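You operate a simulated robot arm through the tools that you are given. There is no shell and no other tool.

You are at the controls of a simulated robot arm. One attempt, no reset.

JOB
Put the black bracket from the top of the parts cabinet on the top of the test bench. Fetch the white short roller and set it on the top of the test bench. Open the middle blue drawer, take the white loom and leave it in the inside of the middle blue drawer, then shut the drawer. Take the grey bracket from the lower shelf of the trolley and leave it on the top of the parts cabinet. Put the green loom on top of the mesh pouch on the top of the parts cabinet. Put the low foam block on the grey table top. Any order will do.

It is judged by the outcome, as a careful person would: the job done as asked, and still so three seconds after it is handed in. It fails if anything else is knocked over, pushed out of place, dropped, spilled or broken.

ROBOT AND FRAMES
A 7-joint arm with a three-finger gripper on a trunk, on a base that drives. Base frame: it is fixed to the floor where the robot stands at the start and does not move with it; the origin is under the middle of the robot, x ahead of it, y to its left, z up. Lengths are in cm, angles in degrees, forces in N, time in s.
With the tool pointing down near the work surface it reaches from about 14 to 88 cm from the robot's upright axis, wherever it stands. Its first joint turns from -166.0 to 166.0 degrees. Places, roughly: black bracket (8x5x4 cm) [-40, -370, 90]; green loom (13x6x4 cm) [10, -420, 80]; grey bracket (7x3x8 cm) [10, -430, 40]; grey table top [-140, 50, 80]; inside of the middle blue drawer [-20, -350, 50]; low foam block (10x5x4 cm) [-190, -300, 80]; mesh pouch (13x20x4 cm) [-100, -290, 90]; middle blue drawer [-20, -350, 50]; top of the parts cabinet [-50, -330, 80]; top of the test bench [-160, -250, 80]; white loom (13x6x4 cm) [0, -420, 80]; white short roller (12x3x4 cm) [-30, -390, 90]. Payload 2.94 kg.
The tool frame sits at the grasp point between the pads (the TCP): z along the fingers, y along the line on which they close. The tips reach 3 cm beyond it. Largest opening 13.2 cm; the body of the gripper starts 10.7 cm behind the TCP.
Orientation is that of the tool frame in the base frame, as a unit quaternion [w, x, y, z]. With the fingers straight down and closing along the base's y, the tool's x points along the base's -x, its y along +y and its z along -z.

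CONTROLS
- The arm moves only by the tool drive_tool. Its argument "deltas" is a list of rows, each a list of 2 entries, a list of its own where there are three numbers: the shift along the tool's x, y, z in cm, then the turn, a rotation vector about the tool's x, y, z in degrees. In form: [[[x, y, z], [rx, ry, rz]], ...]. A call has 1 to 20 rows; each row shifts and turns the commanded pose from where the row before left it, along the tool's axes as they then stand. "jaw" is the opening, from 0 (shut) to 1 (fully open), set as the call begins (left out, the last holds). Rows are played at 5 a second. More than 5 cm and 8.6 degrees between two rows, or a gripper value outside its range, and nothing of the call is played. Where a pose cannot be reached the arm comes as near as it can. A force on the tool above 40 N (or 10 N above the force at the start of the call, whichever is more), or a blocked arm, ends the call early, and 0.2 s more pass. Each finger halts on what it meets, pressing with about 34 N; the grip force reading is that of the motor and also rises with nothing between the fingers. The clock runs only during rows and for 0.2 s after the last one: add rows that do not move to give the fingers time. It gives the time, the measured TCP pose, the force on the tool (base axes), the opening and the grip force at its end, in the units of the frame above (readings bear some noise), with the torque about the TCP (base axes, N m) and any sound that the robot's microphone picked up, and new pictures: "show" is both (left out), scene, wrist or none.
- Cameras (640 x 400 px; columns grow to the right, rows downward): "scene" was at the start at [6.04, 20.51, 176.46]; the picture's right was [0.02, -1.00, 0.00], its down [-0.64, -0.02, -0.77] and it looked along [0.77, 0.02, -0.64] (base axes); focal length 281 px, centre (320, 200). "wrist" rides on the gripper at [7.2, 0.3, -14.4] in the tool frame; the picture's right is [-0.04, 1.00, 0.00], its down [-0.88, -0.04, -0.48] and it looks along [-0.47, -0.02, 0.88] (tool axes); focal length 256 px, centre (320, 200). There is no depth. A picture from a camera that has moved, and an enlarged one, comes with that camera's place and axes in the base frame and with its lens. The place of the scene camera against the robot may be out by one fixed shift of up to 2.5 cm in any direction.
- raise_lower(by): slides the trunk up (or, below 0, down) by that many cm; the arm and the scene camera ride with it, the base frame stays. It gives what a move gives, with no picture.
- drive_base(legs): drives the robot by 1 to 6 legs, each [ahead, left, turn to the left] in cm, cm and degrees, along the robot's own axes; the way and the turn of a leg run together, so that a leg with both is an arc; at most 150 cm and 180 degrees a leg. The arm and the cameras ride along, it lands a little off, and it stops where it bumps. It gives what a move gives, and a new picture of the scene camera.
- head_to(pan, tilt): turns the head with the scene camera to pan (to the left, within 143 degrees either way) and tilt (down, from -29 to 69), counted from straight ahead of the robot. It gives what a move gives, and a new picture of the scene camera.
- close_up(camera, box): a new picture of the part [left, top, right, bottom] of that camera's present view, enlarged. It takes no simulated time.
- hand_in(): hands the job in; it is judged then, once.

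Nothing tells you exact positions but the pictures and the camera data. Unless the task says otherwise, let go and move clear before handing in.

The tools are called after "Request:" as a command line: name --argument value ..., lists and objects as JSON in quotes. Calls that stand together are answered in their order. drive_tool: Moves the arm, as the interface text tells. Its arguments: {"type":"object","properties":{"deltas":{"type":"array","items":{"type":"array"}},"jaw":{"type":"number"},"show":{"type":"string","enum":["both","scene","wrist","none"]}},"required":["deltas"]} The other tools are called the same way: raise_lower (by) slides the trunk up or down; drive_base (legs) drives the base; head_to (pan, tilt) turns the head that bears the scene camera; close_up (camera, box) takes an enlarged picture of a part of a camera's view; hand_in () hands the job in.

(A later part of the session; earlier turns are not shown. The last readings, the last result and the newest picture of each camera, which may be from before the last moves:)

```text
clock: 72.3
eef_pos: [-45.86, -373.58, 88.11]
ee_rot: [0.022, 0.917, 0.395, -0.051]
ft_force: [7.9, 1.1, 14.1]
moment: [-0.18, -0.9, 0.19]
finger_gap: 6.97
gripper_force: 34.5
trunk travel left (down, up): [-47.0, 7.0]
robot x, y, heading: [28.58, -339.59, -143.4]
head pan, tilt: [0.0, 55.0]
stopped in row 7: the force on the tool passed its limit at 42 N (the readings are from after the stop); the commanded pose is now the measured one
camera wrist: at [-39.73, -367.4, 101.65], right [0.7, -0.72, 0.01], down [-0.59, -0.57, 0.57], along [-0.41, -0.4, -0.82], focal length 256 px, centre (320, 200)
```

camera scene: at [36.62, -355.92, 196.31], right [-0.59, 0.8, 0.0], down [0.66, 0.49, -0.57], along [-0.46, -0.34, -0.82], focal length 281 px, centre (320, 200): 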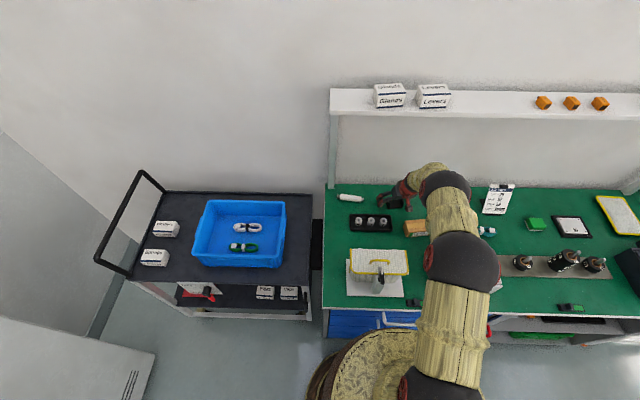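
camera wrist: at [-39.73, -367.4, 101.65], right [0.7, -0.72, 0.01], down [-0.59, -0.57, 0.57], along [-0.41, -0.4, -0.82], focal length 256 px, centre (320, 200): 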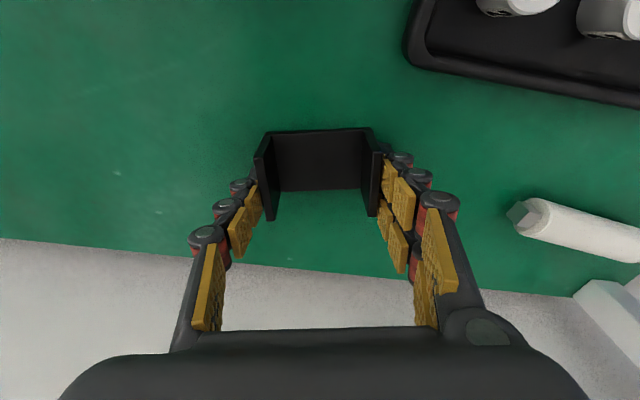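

Gripped at 6.97 cm with fingertips at the table. Lifting.

Request:
drive_tool --deltas '[[[0, 0, 0], [0, 0, 0]], [[-0.1, 0, -1], [0, 0, 0]], [[-0.2, 0, -2], [0, 0, 0]], [[-0.3, 0, -3], [0, 0, 0]], [[0, 0, 0], [0, 0, 0]]]' --show "wrist"

```text
clock: 73.5
eef_pos: [-45.83, -373.39, 94.06]
ee_rot: [0.022, 0.917, 0.396, -0.049]
ft_force: [-0.6, 0.1, -2.1]
moment: [0.01, -0.05, -0.02]
finger_gap: 6.95
gripper_force: 34.0
trunk travel left (down, up): [-47.0, 7.0]
robot x, y, heading: [28.33, -339.84, -143.4]
head pan, tilt: [0.0, 55.0]
camera wrist: at [-39.75, -367.28, 107.66], right [0.7, -0.72, 0.01], down [-0.59, -0.57, 0.57], along [-0.4, -0.4, -0.82], focal length 256 px, centre (320, 200)
```

wrist: 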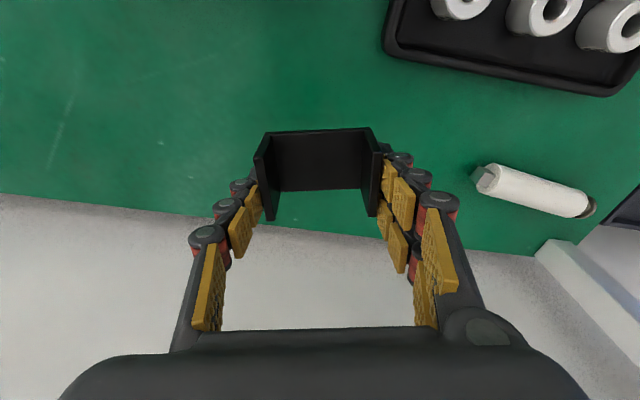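

Bracket is held. I'll back it out from under the shelf, raise it, then back the base off and look over the test bench for a free spot.

Request:
drive_tool --deltas '[[[4, 0, -2], [0, 0, 0]], [[4, 0, -2], [0, 0, 0]], [[4, 0, -2.5], [0, 0, 0]], [[1, 0, -4.5], [0, 0, 0]], [[1, 0, -4.5], [0, 0, 0]], [[1, 0, -4.5], [0, 0, 0]], [[1, 0, -4.5], [0, 0, 0]], [[1, 0, -4.5], [0, 0, 0]], [[1, 0, -4.5], [0, 0, 0]], [[0, 0, 0], [0, 0, 0]]]' --show "wrist"

Request:
drive_base --legs '[[-22, 0, 0]]'

Request:
head_to --pan -65 --tilt 35

```text
clock: 75.8
eef_pos: [-31.46, -357.72, 125.27]
ee_rot: [0.022, 0.917, 0.395, -0.049]
ft_force: [0.2, 0.4, -1.7]
moment: [0.0, -0.04, -0.06]
finger_gap: 6.92
gripper_force: 34.4
trunk travel left (down, up): [-47.0, 7.0]
robot x, y, heading: [27.9, -339.6, -143.7]
head pan, tilt: [0.0, 55.0]
camera wrist: at [-25.41, -351.64, 139.0], right [0.7, -0.72, 0.01], down [-0.59, -0.57, 0.57], along [-0.4, -0.4, -0.82], focal length 256 px, centre (320, 200)
```

wrist: 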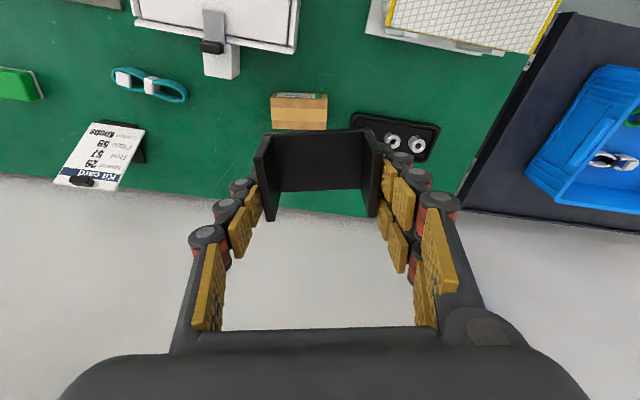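

```text
clock: 77.5
eef_pos: [-13.34, -344.12, 125.42]
ee_rot: [0.022, 0.918, 0.393, -0.051]
ft_force: [0.5, 0.6, -1.0]
moment: [-0.01, 0.04, -0.02]
finger_gap: 6.92
gripper_force: 34.3
trunk travel left (down, up): [-47.0, 7.0]
robot x, y, heading: [46.38, -326.11, -143.8]
head pan, tilt: [0.0, 55.0]
camera scene: at [54.77, -342.57, 196.31], right [-0.59, 0.81, 0.0], down [0.66, 0.48, -0.57], along [-0.46, -0.34, -0.82], focal length 281 px, centre (320, 200)
```

scene: 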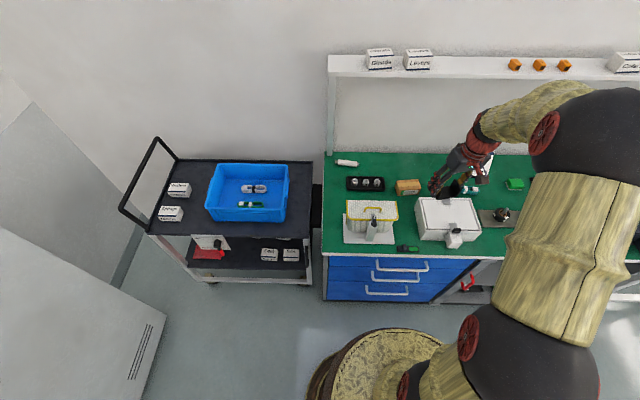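

```text
clock: 78.8
eef_pos: [-13.42, -344.08, 125.33]
ee_rot: [0.022, 0.918, 0.393, -0.051]
ft_force: [1.3, -1.1, -1.3]
moment: [-0.03, -0.01, 0.01]
finger_gap: 6.97
gripper_force: 34.2
trunk travel left (down, up): [-47.0, 7.0]
robot x, y, heading: [46.5, -326.39, -143.5]
head pan, tilt: [-65.0, 35.0]
camera scene: at [52.67, -334.22, 199.13], right [0.48, 0.88, 0.0], down [0.5, -0.28, -0.82], along [-0.72, 0.39, -0.57], focal length 281 px, centre (320, 200)
```

scene: 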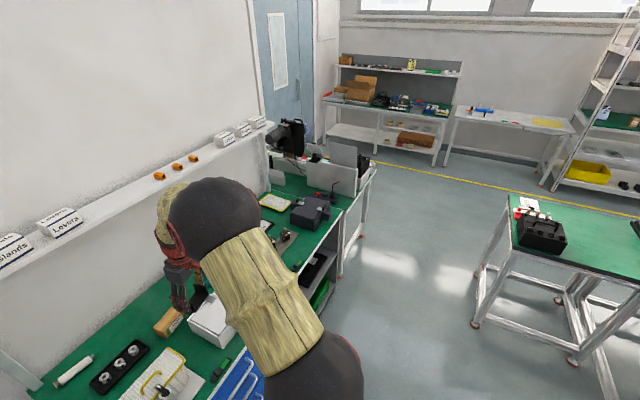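

I'll strafe right along the cabinet to its right end and look at the near-left strip of the bench.

Request:
drive_base --legs '[[0, -95, 0]]'

Request:
head_to --pan -35 --tilt 50

```text
clock: 83.8
eef_pos: [-71.07, -267.96, 125.39]
ee_rot: [0.023, 0.914, 0.401, -0.05]
ft_force: [0.3, 0.5, -1.0]
moment: [-0.01, -0.01, 0.01]
finger_gap: 6.96
gripper_force: 34.1
trunk travel left (down, up): [-47.0, 7.0]
robot x, y, heading: [-11.32, -249.17, -142.9]
head pan, tilt: [-65.0, 35.0]
camera scene: at [-5.03, -256.72, 199.14], right [0.46, 0.89, 0.0], down [0.51, -0.27, -0.82], along [-0.73, 0.38, -0.57], focal length 281 px, centre (320, 200)
```

scene: 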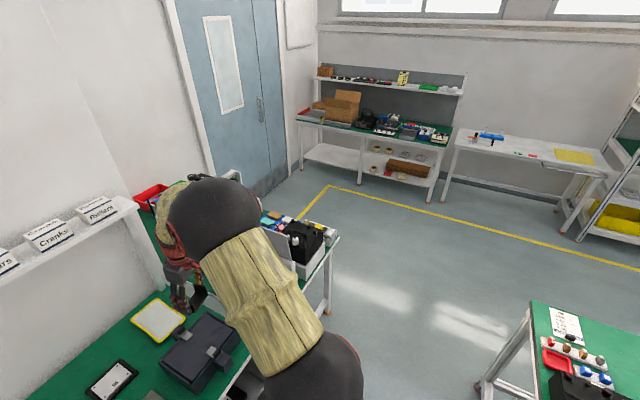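

```text
clock: 84.8
eef_pos: [-71.02, -267.85, 125.39]
ee_rot: [0.021, 0.914, 0.401, -0.05]
ft_force: [0.2, 0.6, -1.5]
moment: [-0.03, -0.02, 0.02]
finger_gap: 6.94
gripper_force: 34.0
trunk travel left (down, up): [-47.0, 7.0]
robot x, y, heading: [-11.3, -248.9, -142.8]
head pan, tilt: [-35.0, 50.0]
camera scene: at [-4.88, -261.17, 196.96], right [-0.04, 1.0, 0.0], down [0.77, 0.03, -0.64], along [-0.64, -0.03, -0.77], focal length 281 px, centre (320, 200)
```

scene: 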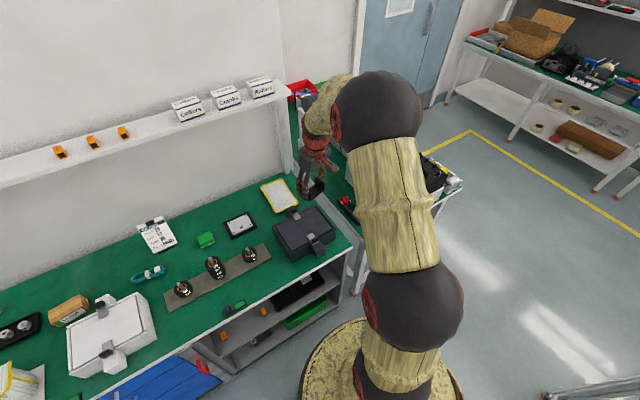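

The mesh pouch (flat, yellow rim) is at the cabinet's back right. I'll retract the arm a bit, raise, and strafe on to the bench's near end.

Request:
drive_tool --deltas '[[[4, 0, 0], [0, 0, 0]], [[4, 0, 0], [0, 0, 0]], [[4, 0, 0], [0, 0, 0]], [[0, 0, -3], [0, 0, 0]], [[0, 0, -3], [0, 0, 0]], [[0, 0, 0], [0, 0, 0]]]' --show "none"

Request:
drive_base --legs '[[-12, 0, 0], [0, -88, 0]]'

Request:
head_to --pan 0 --tilt 45

```text
clock: 86.2
eef_pos: [-62.56, -258.56, 130.19]
ee_rot: [0.022, 0.914, 0.401, -0.05]
ft_force: [-0.2, -0.5, -1.5]
moment: [0.0, -0.02, 0.02]
finger_gap: 6.92
gripper_force: 34.7
trunk travel left (down, up): [-47.0, 7.0]
robot x, y, heading: [-11.22, -248.75, -142.8]
head pan, tilt: [-35.0, 50.0]
```

```text
clock: 91.8
eef_pos: [-107.29, -180.46, 130.18]
ee_rot: [0.023, 0.913, 0.404, -0.05]
ft_force: [0.0, -0.1, -0.8]
moment: [-0.05, -0.02, -0.05]
finger_gap: 6.94
gripper_force: 34.1
trunk travel left (down, up): [-47.0, 7.0]
robot x, y, heading: [-56.06, -170.32, -142.3]
head pan, tilt: [-35.0, 50.0]
camera scene: at [-49.72, -182.68, 196.96], right [-0.05, 1.0, 0.0], down [0.77, 0.03, -0.64], along [-0.64, -0.03, -0.77], focal length 281 px, centre (320, 200)
```

scene: 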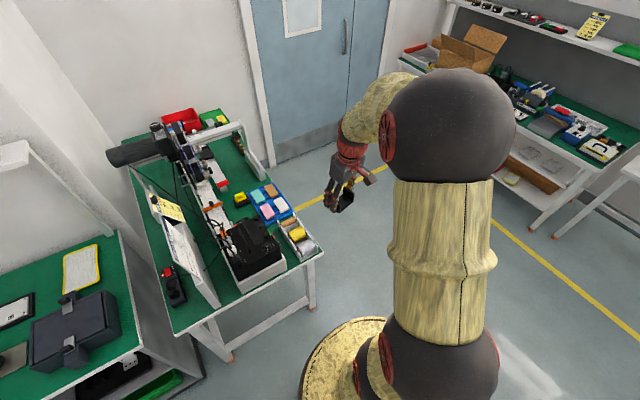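

```text
clock: 92.8
eef_pos: [-107.32, -180.4, 130.17]
ee_rot: [0.022, 0.914, 0.403, -0.05]
ft_force: [-0.5, 0.5, -1.5]
moment: [-0.04, 0.02, 0.03]
finger_gap: 6.92
gripper_force: 34.1
trunk travel left (down, up): [-47.0, 7.0]
robot x, y, heading: [-56.68, -170.35, -142.5]
head pan, tilt: [0.0, 45.0]
camera scene: at [-48.42, -187.35, 197.65], right [-0.61, 0.79, 0.0], down [0.56, 0.43, -0.71], along [-0.56, -0.43, -0.71], focal length 281 px, centre (320, 200)
```

scene: 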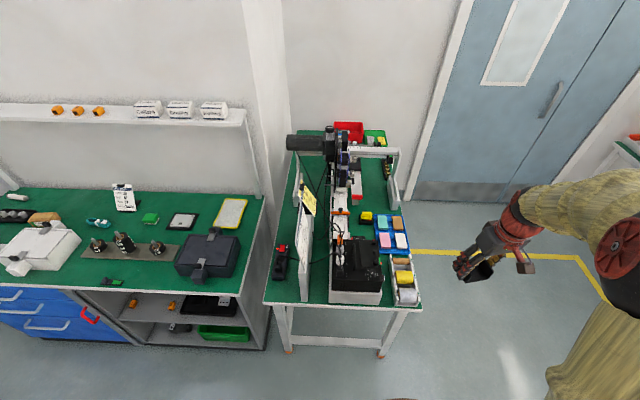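

Request:
close_up --camera "scene" --box '[240, 110, 440, 310]'

Request:
close_up --camera "scene" --box '[270, 115, 410, 205]'

```text
2.00 times, centred on (340, 210) of scene
camera zoom: at [-48.42, -187.35, 197.65], right [-0.61, 0.79, 0.0], down [0.56, 0.43, -0.71], along [-0.56, -0.43, -0.71], focal length 562 px, centre (280, 180)
```

zoom: 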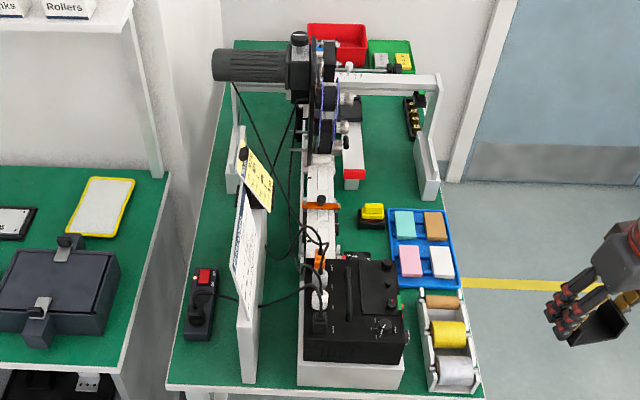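

```text
4.44 times, centred on (340, 160) of scene
camera zoom: at [-48.42, -187.35, 197.65], right [-0.61, 0.79, 0.0], down [0.56, 0.43, -0.71], along [-0.56, -0.43, -0.71], focal length 1249 px, centre (231, 378)
```

zoom: 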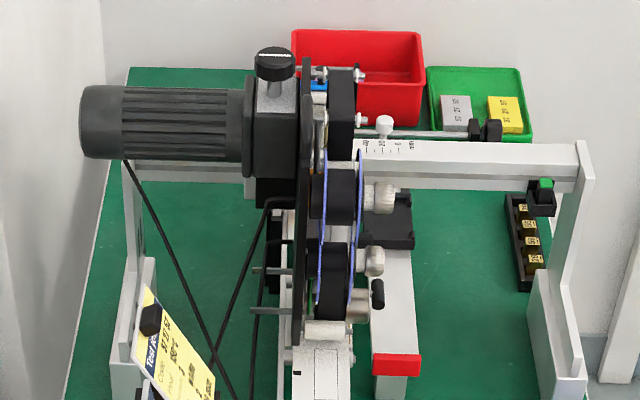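

The bench's front-left strip (in front of the small black socket, left of the white divider) is free, about 16×10 cm — good for the bracket. I'll strafe left 25 cm and bring the bracket over it.

Request:
drive_base --legs '[[0, 25, 0]]'

Request:
head_to --pan 0 --tilt 50

```text
clock: 94.6
eef_pos: [-92.08, -200.25, 130.16]
ee_rot: [0.022, 0.913, 0.404, -0.051]
ft_force: [0.2, -0.7, -0.8]
moment: [0.05, 0.05, -0.04]
finger_gap: 6.94
gripper_force: 34.0
trunk travel left (down, up): [-47.0, 7.0]
robot x, y, heading: [-41.17, -190.73, -142.6]
head pan, tilt: [0.0, 45.0]
camera scene: at [-33.1, -207.25, 197.63], right [-0.61, 0.79, 0.0], down [0.56, 0.43, -0.71], along [-0.56, -0.43, -0.71], focal length 281 px, centre (320, 200)
```

scene: 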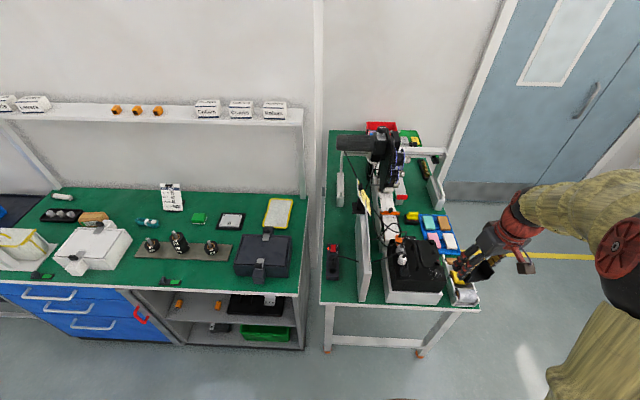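

```text
clock: 95.2
eef_pos: [-92.15, -200.25, 130.22]
ee_rot: [0.023, 0.913, 0.403, -0.049]
ft_force: [0.0, 0.4, -0.9]
moment: [0.0, -0.01, -0.01]
finger_gap: 6.94
gripper_force: 33.9
trunk travel left (down, up): [-47.0, 7.0]
robot x, y, heading: [-41.03, -190.1, -142.4]
head pan, tilt: [0.0, 50.0]
camera scene: at [-32.9, -206.8, 196.97], right [-0.61, 0.79, 0.0], down [0.61, 0.47, -0.64], along [-0.51, -0.39, -0.77], focal length 281 px, centre (320, 200)
```

scene: 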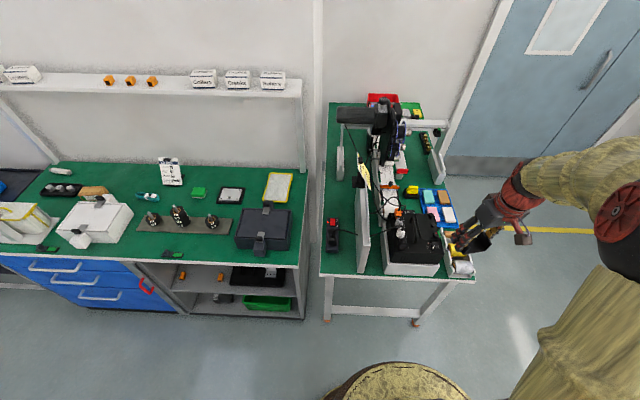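

Request:
drive_tool --deltas '[[[-2.42, 3.74, 0.25], [0, 0, 0]], [[-2.42, 3.74, 0.25], [0, 0, 0]], [[-2.42, 3.74, 0.25], [0, 0, 0]], [[-2.42, 3.74, 0.25], [0, 0, 0]], [[-2.42, 3.74, 0.25], [0, 0, 0]], [[-2.42, 3.74, 0.25], [0, 0, 0]], [[-2.42, 3.74, 0.25], [0, 0, 0]], [[-2.42, 3.74, 0.25], [0, 0, 0]], [[-2.42, 3.74, 0.25], [0, 0, 0]], [[0, 0, 0], [0.84, 0, 7.96]], [[0.5, 0, 4.8], [0, 0, 0]], [[0.5, 0, 4.8], [0, 0, 0]], [[0.5, 0, 4.8], [0, 0, 0]], [[0, 0, 0], [0, 0, 0]]]'

```text
clock: 98.2
eef_pos: [-81.93, -238.96, 115.8]
ee_rot: [0.019, 0.939, 0.338, -0.053]
ft_force: [0.4, 0.9, 0.2]
moment: [-0.04, 0.06, -0.01]
finger_gap: 6.95
gripper_force: 34.0
trunk travel left (down, up): [-47.0, 7.0]
robot x, y, heading: [-41.3, -189.88, -142.2]
head pan, tilt: [0.0, 50.0]
camera scene: at [-32.76, -206.75, 196.97], right [-0.61, 0.79, 0.0], down [0.61, 0.47, -0.64], along [-0.51, -0.39, -0.77], focal length 281 px, centre (320, 200)
camera wrist: at [-75.2, -233.66, 129.48], right [0.6, -0.8, 0.01], down [-0.66, -0.49, 0.57], along [-0.45, -0.35, -0.82], focal length 256 px, centre (320, 200)
```

scene: 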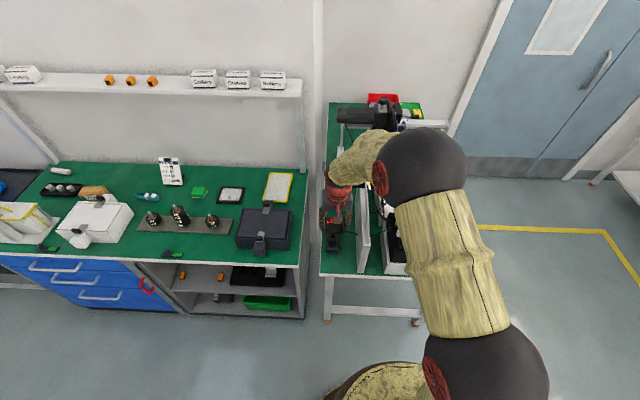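
wrist: 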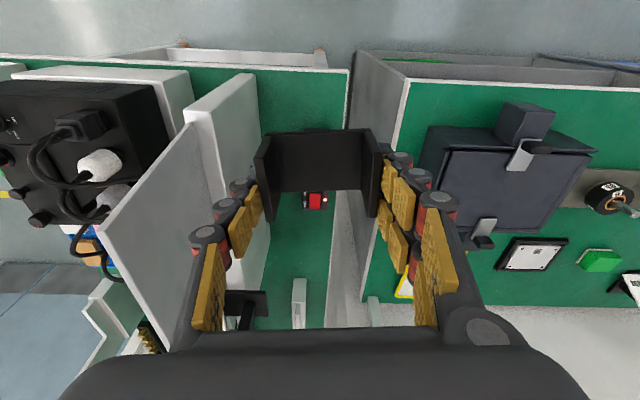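

The drop point is over the free strip, about 3 cm from the front edge and 10 cm left of the divider. I'll go 2 cm further in and descend.

Request:
drive_tool --deltas '[[[-2, -0.7, 0.2], [0, 0, 0]], [[0.5, 0, 4.9], [0, 0, 0]], [[0.5, 0, 4.9], [0, 0, 0]], [[0.5, 0, 4.9], [0, 0, 0]], [[0.5, 0, 4.9], [0, 0, 0]], [[0.4, 0, 3.5], [0, 0, 0]], [[0, 0, 0], [0, 0, 0]]]'

```text
clock: 99.8
eef_pos: [-84.21, -239.92, 92.9]
ee_rot: [0.02, 0.939, 0.339, -0.052]
ft_force: [0.0, -0.2, -1.5]
moment: [0.02, 0.01, 0.02]
finger_gap: 6.93
gripper_force: 33.9
trunk travel left (down, up): [-47.0, 7.0]
robot x, y, heading: [-41.12, -190.29, -142.4]
head pan, tilt: [0.0, 50.0]
camera scene: at [-32.86, -206.84, 196.96], right [-0.61, 0.79, 0.0], down [0.61, 0.47, -0.64], along [-0.51, -0.39, -0.77], focal length 281 px, centre (320, 200)
camera wrist: at [-77.34, -234.75, 106.46], right [0.61, -0.8, 0.01], down [-0.66, -0.49, 0.57], along [-0.45, -0.35, -0.82], focal length 256 px, centre (320, 200)
```

scene: 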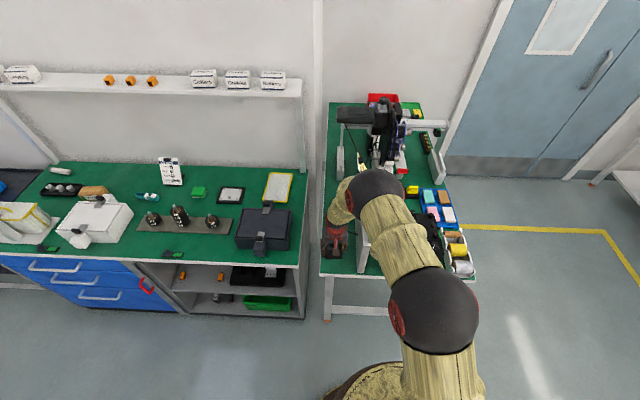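
wrist: 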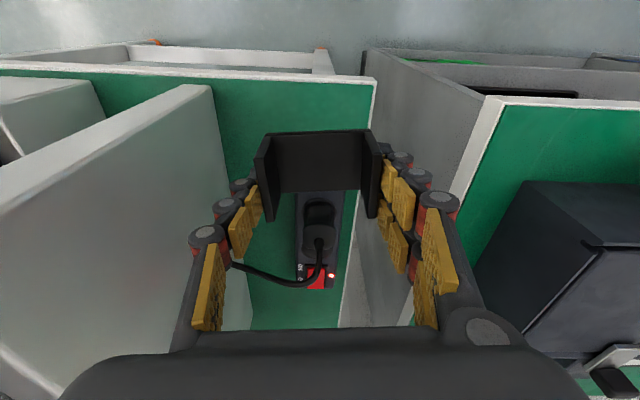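

Socket front is ~4 cm past the bracket, bench edge ~2 cm before it. Lowering until contact.

Request:
drive_tool --deltas '[[[0.3, 0, 3], [0, 0, 0]], [[0.1, 0, 1], [0, 0, 0]], [[0.1, 0, 1], [0, 0, 0]], [[0, 0, 0], [0, 0, 0]]]' --show "wrist"

```text
clock: 100.8
eef_pos: [-84.18, -239.99, 87.75]
ee_rot: [0.02, 0.939, 0.339, -0.051]
ft_force: [-0.2, 0.8, -0.5]
moment: [-0.01, -0.02, 0.02]
finger_gap: 6.93
gripper_force: 33.9
trunk travel left (down, up): [-47.0, 7.0]
robot x, y, heading: [-41.2, -190.15, -142.4]
head pan, tilt: [0.0, 50.0]
camera wrist: at [-77.47, -234.69, 101.42], right [0.6, -0.8, 0.01], down [-0.66, -0.49, 0.57], along [-0.45, -0.35, -0.82], focal length 256 px, centre (320, 200)
```

wrist: 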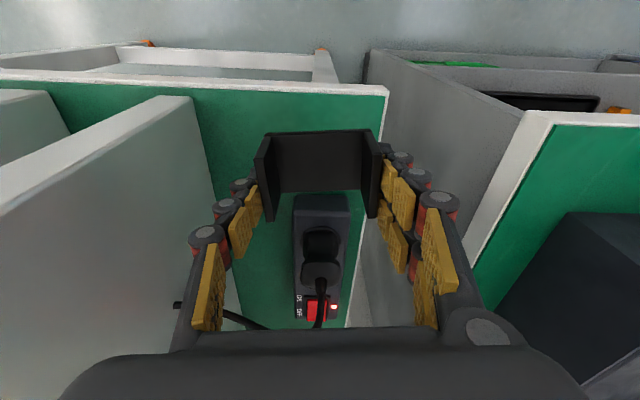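

Request:
drive_tool --deltas '[[[0.08, 0, 0.8], [0, 0, 0]], [[0.08, 0, 0.8], [0, 0, 0]], [[0, 0, 0], [0, 0, 0]]]' --show "wrist"

```text
clock: 101.7
eef_pos: [-84.06, -239.93, 86.07]
ee_rot: [0.02, 0.939, 0.34, -0.051]
ft_force: [-0.2, -0.3, -1.7]
moment: [-0.01, 0.01, 0.04]
finger_gap: 6.95
gripper_force: 34.1
trunk travel left (down, up): [-47.0, 7.0]
robot x, y, heading: [-40.94, -190.18, -142.5]
head pan, tilt: [0.0, 50.0]
camera wrist: at [-77.37, -234.63, 99.85], right [0.6, -0.8, 0.01], down [-0.66, -0.49, 0.57], along [-0.45, -0.35, -0.82], focal length 256 px, centre (320, 200)
```

wrist: 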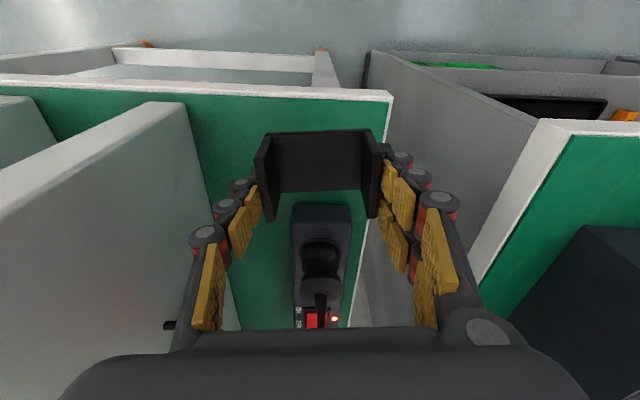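

Request:
drive_tool --deltas '[[[0.06, 0, 0.6], [0, 0, 0]], [[0.06, 0, 0.6], [0, 0, 0]], [[0, 0, 0], [0, 0, 0]]]' --show "none"

Request:
drive_tool --deltas '[[[0.06, 0, 0.6], [0, 0, 0]], [[0, 0, 0], [0, 0, 0]]]' --show "wrist"

```text
clock: 102.5
eef_pos: [-84.26, -240.08, 84.93]
ee_rot: [0.02, 0.939, 0.339, -0.052]
ft_force: [0.7, -0.1, -1.8]
moment: [0.02, 0.03, 0.0]
finger_gap: 6.94
gripper_force: 34.1
trunk travel left (down, up): [-47.0, 7.0]
robot x, y, heading: [-41.05, -190.39, -142.2]
head pan, tilt: [0.0, 50.0]
```

```text
clock: 103.0
eef_pos: [-84.12, -240.04, 84.24]
ee_rot: [0.019, 0.939, 0.339, -0.052]
ft_force: [-0.1, -0.2, -1.5]
moment: [-0.02, 0.03, 0.04]
finger_gap: 6.95
gripper_force: 34.2
trunk travel left (down, up): [-47.0, 7.0]
robot x, y, heading: [-41.03, -190.1, -142.4]
head pan, tilt: [0.0, 50.0]
camera wrist: at [-77.36, -234.77, 97.88], right [0.6, -0.8, 0.01], down [-0.66, -0.49, 0.57], along [-0.45, -0.35, -0.82], focal length 256 px, centre (320, 200)
```

wrist: 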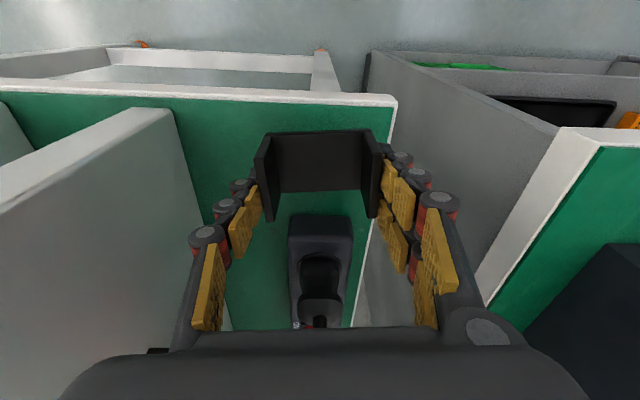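

Bench is lower still; I'll shift 1 cm right for margin from the left edge and continue down.

Request:
drive_tool --deltas '[[[0, -1, 0], [0, 0, 0]], [[0.06, 0, 0.6], [0, 0, 0]], [[0.06, 0, 0.6], [0, 0, 0]], [[0, 0, 0], [0, 0, 0]]]' --show "none"

Request:
drive_tool --deltas '[[[0.06, 0, 0.6], [0, 0, 0]], [[0.06, 0, 0.6], [0, 0, 0]], [[0, 0, 0], [0, 0, 0]]]' --show "wrist"

```text
clock: 104.0
eef_pos: [-84.68, -239.3, 83.02]
ee_rot: [0.02, 0.939, 0.339, -0.052]
ft_force: [0.7, 0.1, -0.8]
moment: [-0.01, 0.02, -0.03]
finger_gap: 6.94
gripper_force: 34.0
trunk travel left (down, up): [-47.0, 7.0]
robot x, y, heading: [-41.0, -190.42, -142.1]
head pan, tilt: [0.0, 50.0]
```

```text
clock: 104.8
eef_pos: [-84.83, -239.16, 81.82]
ee_rot: [0.019, 0.939, 0.339, -0.051]
ft_force: [0.3, 1.3, -1.5]
moment: [-0.04, 0.05, -0.02]
finger_gap: 6.94
gripper_force: 33.8
trunk travel left (down, up): [-47.0, 7.0]
robot x, y, heading: [-41.15, -190.32, -142.3]
head pan, tilt: [0.0, 50.0]
camera wrist: at [-78.03, -233.88, 95.52], right [0.6, -0.8, 0.01], down [-0.66, -0.49, 0.57], along [-0.45, -0.35, -0.82], focal length 256 px, centre (320, 200)
```

wrist: 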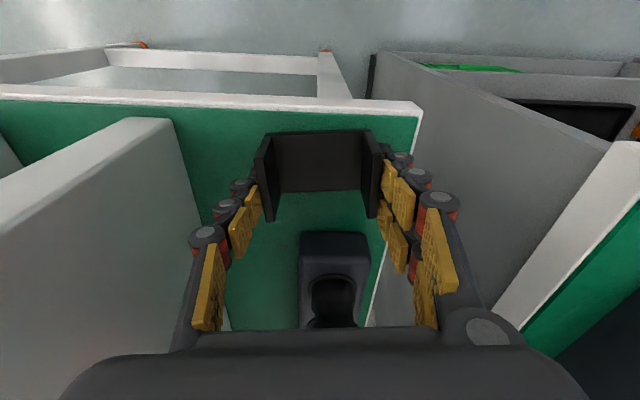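

Request:
drive_tool --deltas '[[[0.06, 0, 0.6], [0, 0, 0]], [[0.06, 0, 0.6], [0, 0, 0]], [[0, 0, 0], [0, 0, 0]]]' --show "none"

Request:
drive_tool --deltas '[[[0.06, 0, 0.6], [0, 0, 0]], [[0.06, 0, 0.6], [0, 0, 0]], [[0, 0, 0], [0, 0, 0]]]' --show "wrist"

```text
clock: 105.6
eef_pos: [-84.81, -239.21, 81.03]
ee_rot: [0.02, 0.939, 0.339, -0.051]
ft_force: [5.7, 7.6, 21.1]
moment: [-0.19, -1.07, 0.45]
finger_gap: 6.94
gripper_force: 34.2
trunk travel left (down, up): [-47.0, 7.0]
robot x, y, heading: [-41.03, -190.29, -142.5]
head pan, tilt: [0.0, 50.0]
stopped in row 3: the force on the tool passed its limit at 43 N (the readings are from after the stop); the commanded pose is now the measured one
```

```text
clock: 105.9
eef_pos: [-84.94, -239.29, 81.06]
ee_rot: [0.021, 0.939, 0.341, -0.052]
ft_force: [6.7, 8.2, 22.2]
moment: [-0.18, -1.09, 0.47]
finger_gap: 6.95
gripper_force: 34.1
trunk travel left (down, up): [-47.0, 7.0]
robot x, y, heading: [-41.15, -190.24, -142.5]
head pan, tilt: [0.0, 50.0]
stopped in row 1: the force on the tool passed its limit at 48 N (the readings are from after the stop); the commanded pose is now the measured one
camera wrist: at [-78.13, -234.02, 94.64], right [0.61, -0.8, 0.01], down [-0.65, -0.49, 0.57], along [-0.45, -0.35, -0.82], focal length 256 px, centre (320, 200)
```

wrist: 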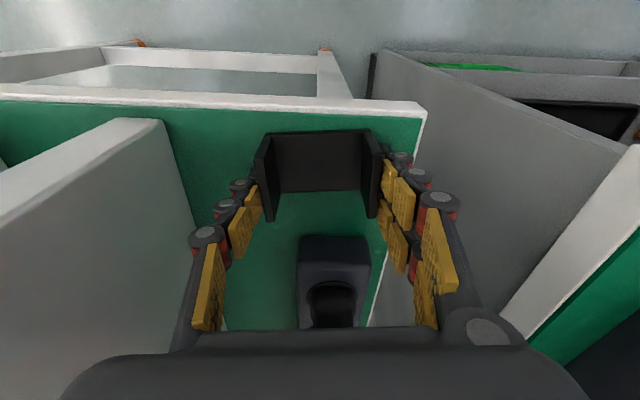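

Contact with the bench. Opening to release.

Request:
drive_tool --deltas '[[[0, 0, -0.15], [0, 0, 0]], [[0, 0, 0], [0, 0, 0]], [[0, 0, 0], [0, 0, 0]], [[0, 0, 0], [0, 0, 0]], [[0, 0, 0], [0, 0, 0]]]' --jaw 0.8 --show "wrist"

```text
clock: 107.1
eef_pos: [-84.92, -239.36, 80.85]
ee_rot: [0.018, 0.939, 0.339, -0.053]
ft_force: [0.3, 0.1, 0.7]
moment: [0.01, 0.0, 0.02]
finger_gap: 10.59
gripper_force: 0.1
trunk travel left (down, up): [-47.0, 7.0]
robot x, y, heading: [-41.33, -190.41, -142.5]
head pan, tilt: [0.0, 50.0]
camera wrist: at [-78.17, -234.06, 94.6], right [0.61, -0.8, 0.01], down [-0.66, -0.49, 0.57], along [-0.45, -0.35, -0.82], focal length 256 px, centre (320, 200)
```

wrist: 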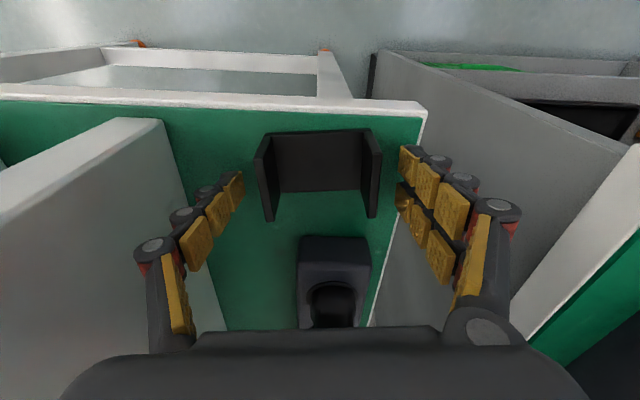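

Bracket stands on the bench. Retreating straight up and checking.

Request:
drive_tool --deltas '[[[-0.1, 0, -1], [0, 0, 0]], [[-0.4, 0, -4], [0, 0, 0]], [[-0.5, 0, -4.9], [0, 0, 0]], [[-0.5, 0, -4.9], [0, 0, 0]], [[-0.5, 0, -4.9], [0, 0, 0]], [[-0.5, 0, -4.9], [0, 0, 0]], [[-0.5, 0, -4.9], [0, 0, 0]], [[-0.5, 0, -4.9], [0, 0, 0]], [[-0.5, 0, -4.9], [0, 0, 0]], [[-0.5, 0, -4.9], [0, 0, 0]], [[-0.5, 0, -4.9], [0, 0, 0]], [[0, 0, 0], [0, 0, 0]]]'

```text
clock: 109.7
eef_pos: [-84.66, -239.35, 130.15]
ee_rot: [0.018, 0.939, 0.34, -0.052]
ft_force: [-0.3, -0.1, 0.3]
moment: [-0.03, 0.0, -0.01]
finger_gap: 10.59
gripper_force: 0.1
trunk travel left (down, up): [-47.0, 7.0]
robot x, y, heading: [-41.27, -190.05, -142.3]
head pan, tilt: [0.0, 50.0]
camera scene: at [-32.89, -206.89, 196.95], right [-0.61, 0.79, 0.0], down [0.61, 0.47, -0.64], along [-0.51, -0.39, -0.77], focal length 281 px, centre (320, 200)
camera wrist: at [-77.76, -234.03, 143.73], right [0.61, -0.8, 0.01], down [-0.66, -0.5, 0.57], along [-0.45, -0.35, -0.82], focal length 256 px, centre (320, 200)
```

scene: 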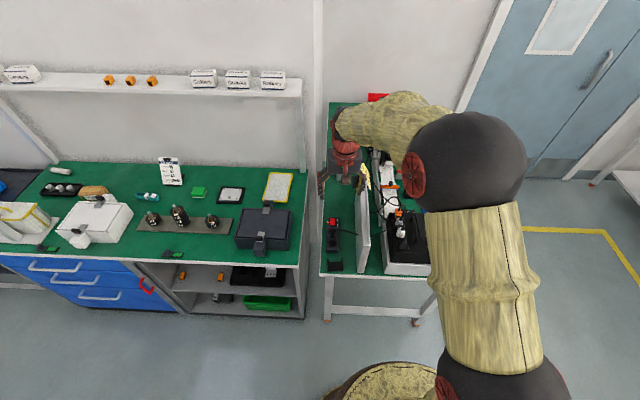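
wrist: 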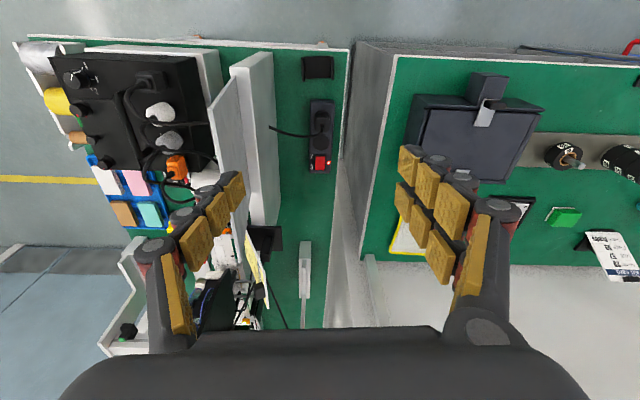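

Bracket placed well. There is free room behind the socket for the roller. Now back to the cabinet for the roller.

Request:
drive_tool --deltas '[[[4.5, 0, 0], [0, 0, 0]], [[4.5, 0, 0], [0, 0, 0]], [[4.5, 0, 0], [0, 0, 0]], [[0, 0, 0], [0, 0, 0]]]' --jaw 1.0 --show "none"

Request:
drive_base --legs '[[0, 0, -1.3], [0, 95, 0], [0, 65, 0]]'

Request:
head_to --pan 10 --tilt 50

```text
clock: 110.7
eef_pos: [-74.34, -230.49, 128.4]
ee_rot: [0.018, 0.939, 0.339, -0.051]
ft_force: [0.8, -0.8, 0.2]
moment: [0.06, -0.01, 0.01]
finger_gap: 13.2
gripper_force: 0.0
trunk travel left (down, up): [-47.0, 7.0]
robot x, y, heading: [-40.8, -190.25, -142.4]
head pan, tilt: [0.0, 50.0]
```

```text
clock: 119.2
eef_pos: [16.68, -358.47, 128.47]
ee_rot: [0.017, 0.947, 0.315, -0.053]
ft_force: [0.0, -0.7, 0.2]
moment: [0.05, 0.03, -0.02]
finger_gap: 13.2
gripper_force: 0.1
trunk travel left (down, up): [-47.0, 7.0]
robot x, y, heading: [51.5, -320.0, -145.2]
head pan, tilt: [0.0, 50.0]
camera scene: at [59.14, -336.92, 196.95], right [-0.57, 0.82, 0.0], down [0.63, 0.44, -0.64], along [-0.53, -0.37, -0.77], focal length 281 px, centre (320, 200)
```

scene: 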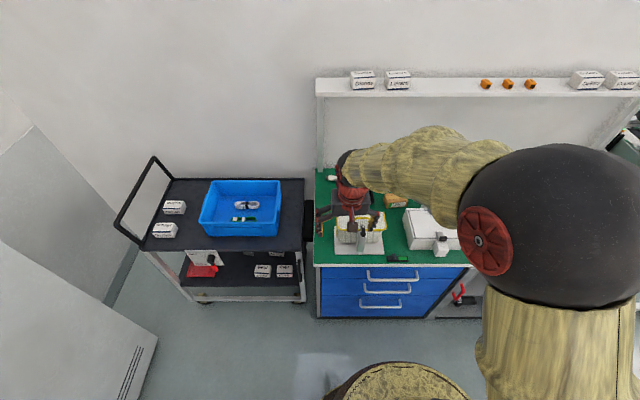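

```text
clock: 120.0
eef_pos: [16.54, -358.42, 128.47]
ee_rot: [0.018, 0.947, 0.316, -0.053]
ft_force: [0.3, -0.5, -0.8]
moment: [-0.01, -0.01, -0.02]
finger_gap: 13.22
gripper_force: 0.0
trunk travel left (down, up): [-47.0, 7.0]
robot x, y, heading: [51.57, -320.02, -145.4]
head pan, tilt: [10.0, 50.0]
camera scene: at [59.94, -337.86, 196.96], right [-0.7, 0.71, 0.0], down [0.54, 0.54, -0.64], along [-0.46, -0.45, -0.77], focal length 281 px, centre (320, 200)
```

scene: 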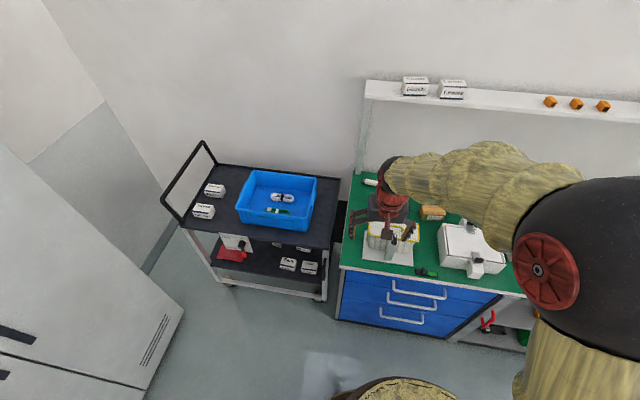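

Heading is slightly off; I'll correct it and creep in so the roller is ~80 cm ahead, centred.

Request:
drive_base --legs '[[0, 0, 1.4], [10, 8, 0], [18, 0, 0]]'

```text
clock: 122.7
eef_pos: [-0.18, -381.85, 128.42]
ee_rot: [0.019, 0.943, 0.327, -0.052]
ft_force: [-1.2, -0.7, 0.4]
moment: [-0.02, -0.06, 0.03]
finger_gap: 13.2
gripper_force: 0.1
trunk travel left (down, up): [-47.0, 7.0]
robot x, y, heading: [34.31, -342.62, -144.0]
head pan, tilt: [10.0, 50.0]
camera scene: at [42.72, -360.39, 196.95], right [-0.72, 0.69, 0.0], down [0.53, 0.55, -0.64], along [-0.45, -0.46, -0.77], focal length 281 px, centre (320, 200)
```

scene: 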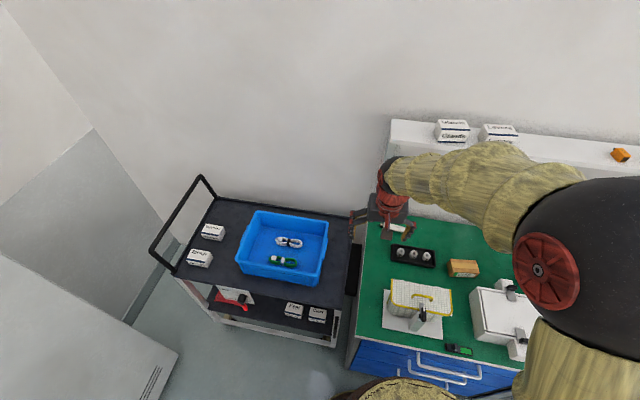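

Request:
drive_base --legs '[[4.5, 0, 0]]'

Request:
drive_tool --deltas '[[[0, 0, 0], [0, 6, 0]], [[-3.5, -3.57, 0], [0, 0, 0]], [[-3.5, -3.57, 0], [0, 0, 0]], [[-3.5, -3.57, 0], [0, 0, 0]], [[0, 0, 0], [0, 0, -8.25]], [[0, 0, 0], [0, 0, -8.25]], [[0, 0, 0], [0, 0, -8.25]], [[0, 0, 0], [0, 0, -8.25]], [[0, 0, 0], [0, 0, -8.25]], [[0, 0, 0], [0, 0, -8.25]], [[0, 0, 0], [0, 0, -8.25]], [[0, 0, 0], [0, 0, -8.25]], [[0, 0, 0], [0, 0, -8.25]], [[0, 0, 0], [0, 0, 0]]]'

```text
clock: 123.6
eef_pos: [-4.0, -384.61, 128.34]
ee_rot: [0.017, 0.943, 0.327, -0.052]
ft_force: [-0.7, -1.3, 0.4]
moment: [0.06, -0.08, 0.0]
finger_gap: 13.18
gripper_force: 0.0
trunk travel left (down, up): [-47.0, 7.0]
robot x, y, heading: [30.54, -345.14, -143.6]
head pan, tilt: [10.0, 50.0]
camera scene: at [38.84, -363.25, 196.94], right [-0.72, 0.69, 0.0], down [0.53, 0.55, -0.64], along [-0.44, -0.46, -0.77], focal length 281 px, centre (320, 200)
```

scene: 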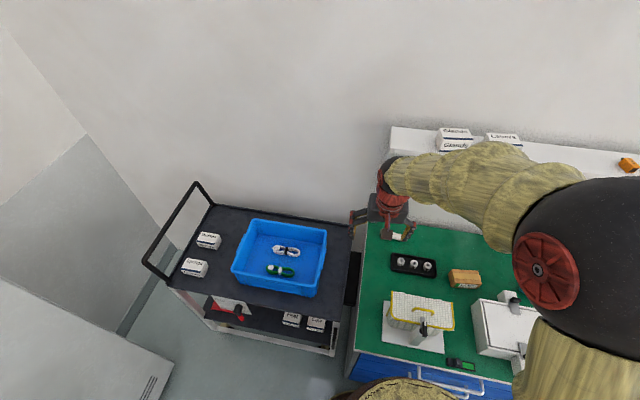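

```text
clock: 126.6
eef_pos: [-18.63, -382.6, 128.58]
ee_rot: [0.0, 0.556, 0.831, -0.002]
ft_force: [0.3, 0.2, -0.7]
moment: [-0.05, 0.02, 0.02]
finger_gap: 13.18
gripper_force: 0.0
trunk travel left (down, up): [-47.0, 7.0]
robot x, y, heading: [30.07, -345.02, -143.8]
head pan, tilt: [10.0, 50.0]
camera scene: at [39.13, -363.01, 196.96], right [-0.72, 0.69, 0.0], down [0.53, 0.55, -0.64], along [-0.45, -0.46, -0.77], focal length 281 px, centre (320, 200)
camera wrist: at [-21.29, -375.84, 143.03], right [0.94, 0.34, -0.01], down [0.3, -0.82, 0.48], along [0.16, -0.45, -0.88], focal length 256 px, centre (320, 200)
```

scene: 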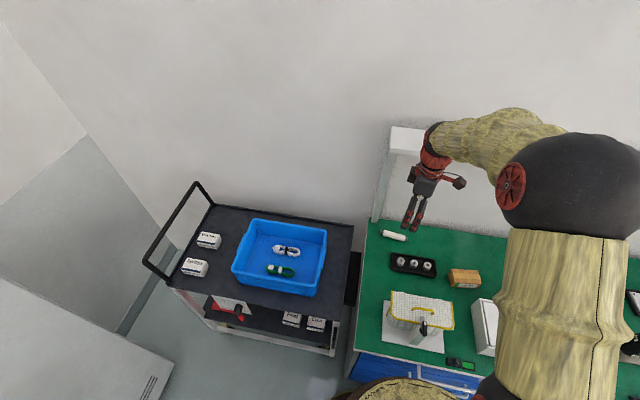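
wrist: 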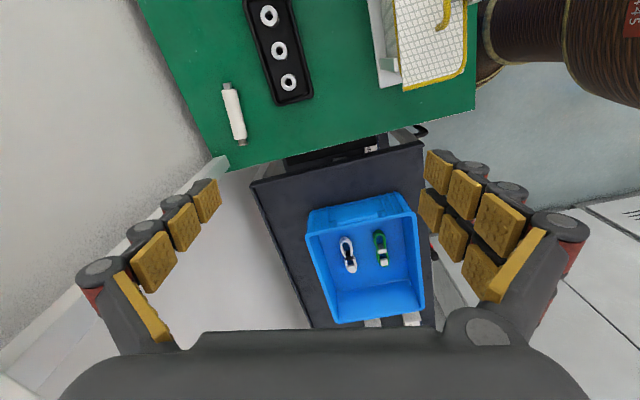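

The wrist view shows the roller well. I'll narrow the jaw, move forward a bit, descend to z≈95, then forward under the shelf.

Request:
drive_tool --deltas '[[[-0.5, -5, 0], [0, 0, -5]], [[0, 0, 4.8], [0, 0, 0]], [[0, 0, 4.8], [0, 0, 0]], [[0, 0, 4.8], [0, 0, 0]], [[0, 0, 4.8], [0, 0, 0]], [[0, 0, 4.8], [0, 0, 0]], [[0, 0, 4.8], [0, 0, 0]], [[0, 0, 4.8], [0, 0, 0]], [[-0.4, -4.5, 0], [0, 0, 0]], [[-0.4, -4.5, 0], [0, 0, 0]], [[0, 0, 0], [0, 0, 0]]]' --jaw 0.6

```text
refused: row 1 steps farther than a row can; nothing moved
```

Request:
drive_tool --deltas '[[[-0.5, -4.7, 0], [0, 0, 0]], [[0, 0, 0], [0, 0, -4]], [[0, 0, 4.8], [0, 0, 0]], [[0, 0, 4.8], [0, 0, 0]], [[0, 0, 4.8], [0, 0, 0]], [[0, 0, 4.8], [0, 0, 0]], [[0, 0, 4.8], [0, 0, 0]], [[0, 0, 4.8], [0, 0, 0]], [[0, 0, 4.8], [0, 0, 0]], [[-0.4, -4.5, 0], [0, 0, 0]], [[-0.4, -4.5, 0], [0, 0, 0]], [[0, 0, 0], [0, 0, 0]]]' --jaw 0.6

```text
clock: 129.2
eef_pos: [-30.86, -389.54, 95.19]
ee_rot: [-0.001, 0.527, 0.85, -0.003]
ft_force: [0.4, 0.4, -0.4]
moment: [0.01, 0.03, -0.05]
finger_gap: 7.91
gripper_force: 0.1
trunk travel left (down, up): [-47.0, 7.0]
robot x, y, heading: [30.57, -345.32, -144.0]
head pan, tilt: [10.0, 50.0]
camera scene: at [39.18, -362.99, 196.96], right [-0.72, 0.69, 0.0], down [0.53, 0.55, -0.64], along [-0.45, -0.46, -0.77], focal length 281 px, centre (320, 200)
camera wrist: at [-33.88, -382.92, 109.74], right [0.91, 0.41, -0.01], down [0.36, -0.8, 0.48], along [0.19, -0.44, -0.88], focal length 256 px, centre (320, 200)
```

scene: 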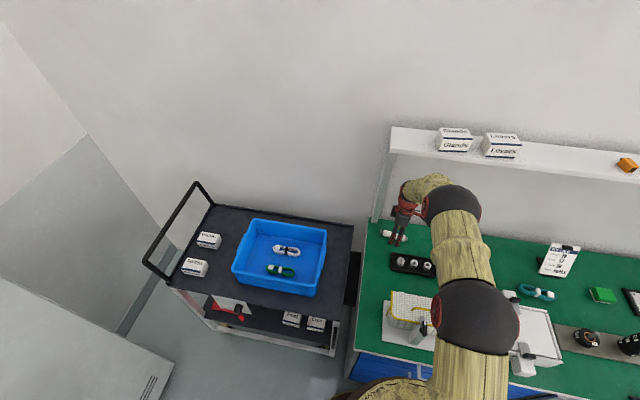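
wrist: 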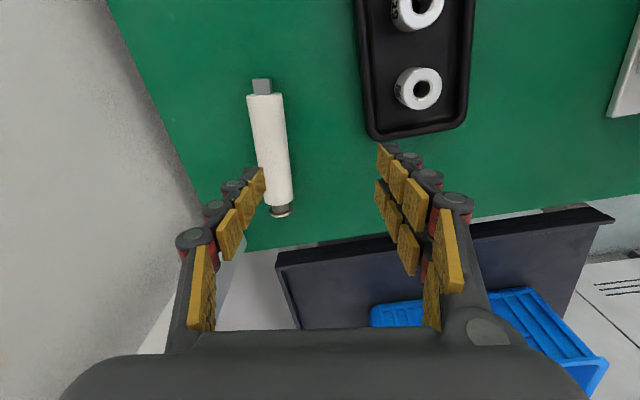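

Roller is 4.5 cm further forward, aligned. Moving over it and lowering.

Request:
drive_tool --deltas '[[[-0.2, -4.5, 0], [0, 0, 0]], [[0, 0, 3.3], [0, 0, 0]], [[0, 0, 3.1], [0, 0, 0]], [[0, 0, 0], [0, 0, 0]]]' --show "wrist"

```text
clock: 130.2
eef_pos: [-34.75, -391.79, 88.73]
ee_rot: [0.0, 0.526, 0.85, -0.003]
ft_force: [-1.2, -0.6, -0.2]
moment: [-0.02, 0.01, -0.01]
finger_gap: 7.91
gripper_force: 0.1
trunk travel left (down, up): [-47.0, 7.0]
robot x, y, heading: [30.58, -345.09, -143.9]
head pan, tilt: [10.0, 50.0]
camera wrist: at [-37.89, -385.18, 103.25], right [0.91, 0.41, -0.01], down [0.36, -0.8, 0.48], along [0.19, -0.44, -0.88], focal length 256 px, centre (320, 200)
```

wrist: 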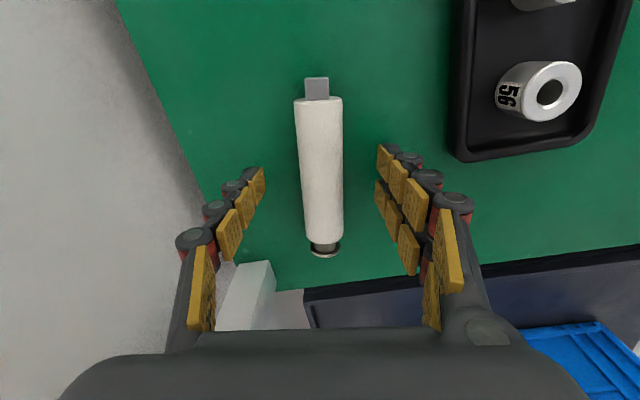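

Well centred. Closing.

Request:
drive_tool --deltas '[[[0, 0, 0], [0, 0, 0]], [[0, 0, 0], [0, 0, 0]], [[0, 0, 0], [0, 0, 0]], [[0, 0, 0], [0, 0, 0]], [[0, 0, 0], [0, 0, 0]], [[0, 0, 0], [0, 0, 0]]]' --jaw 0.12 --show "wrist"

```text
clock: 131.6
eef_pos: [-34.83, -391.82, 88.71]
ee_rot: [0.0, 0.527, 0.85, -0.002]
ft_force: [0.7, 1.0, 1.7]
moment: [0.04, -0.05, 0.07]
finger_gap: 2.87
gripper_force: 33.7
trunk travel left (down, up): [-47.0, 7.0]
robot x, y, heading: [30.43, -345.37, -144.0]
head pan, tilt: [10.0, 50.0]
camera wrist: at [-37.9, -385.18, 103.24], right [0.91, 0.41, -0.01], down [0.36, -0.8, 0.48], along [0.19, -0.44, -0.88], focal length 256 px, centre (320, 200)
```

wrist: 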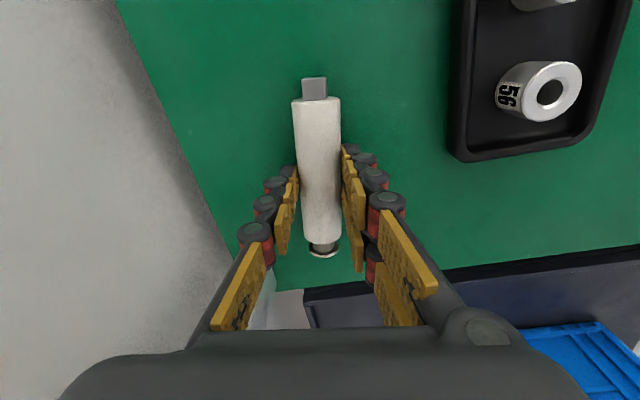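

Request:
drive_tool --deltas '[[[0, 0, -1], [0, 0, 0]], [[0, 0, -2], [0, 0, 0]], [[0, 0, -2], [0, 0, 0]], [[0, 0, 0], [0, 0, 0]]]' --show "wrist"

```text
clock: 132.6
eef_pos: [-34.64, -392.01, 93.52]
ee_rot: [-0.001, 0.527, 0.85, -0.002]
ft_force: [0.6, 0.6, -1.1]
moment: [-0.01, 0.04, 0.0]
finger_gap: 2.89
gripper_force: 33.6
trunk travel left (down, up): [-47.0, 7.0]
robot x, y, heading: [30.32, -345.28, -144.0]
head pan, tilt: [10.0, 50.0]
camera wrist: at [-37.75, -385.42, 108.03], right [0.91, 0.41, 0.0], down [0.36, -0.8, 0.48], along [0.19, -0.44, -0.88], focal length 256 px, centre (320, 200)
```

wrist: 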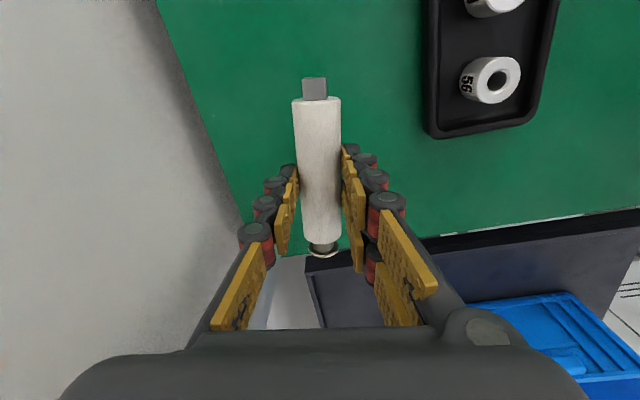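

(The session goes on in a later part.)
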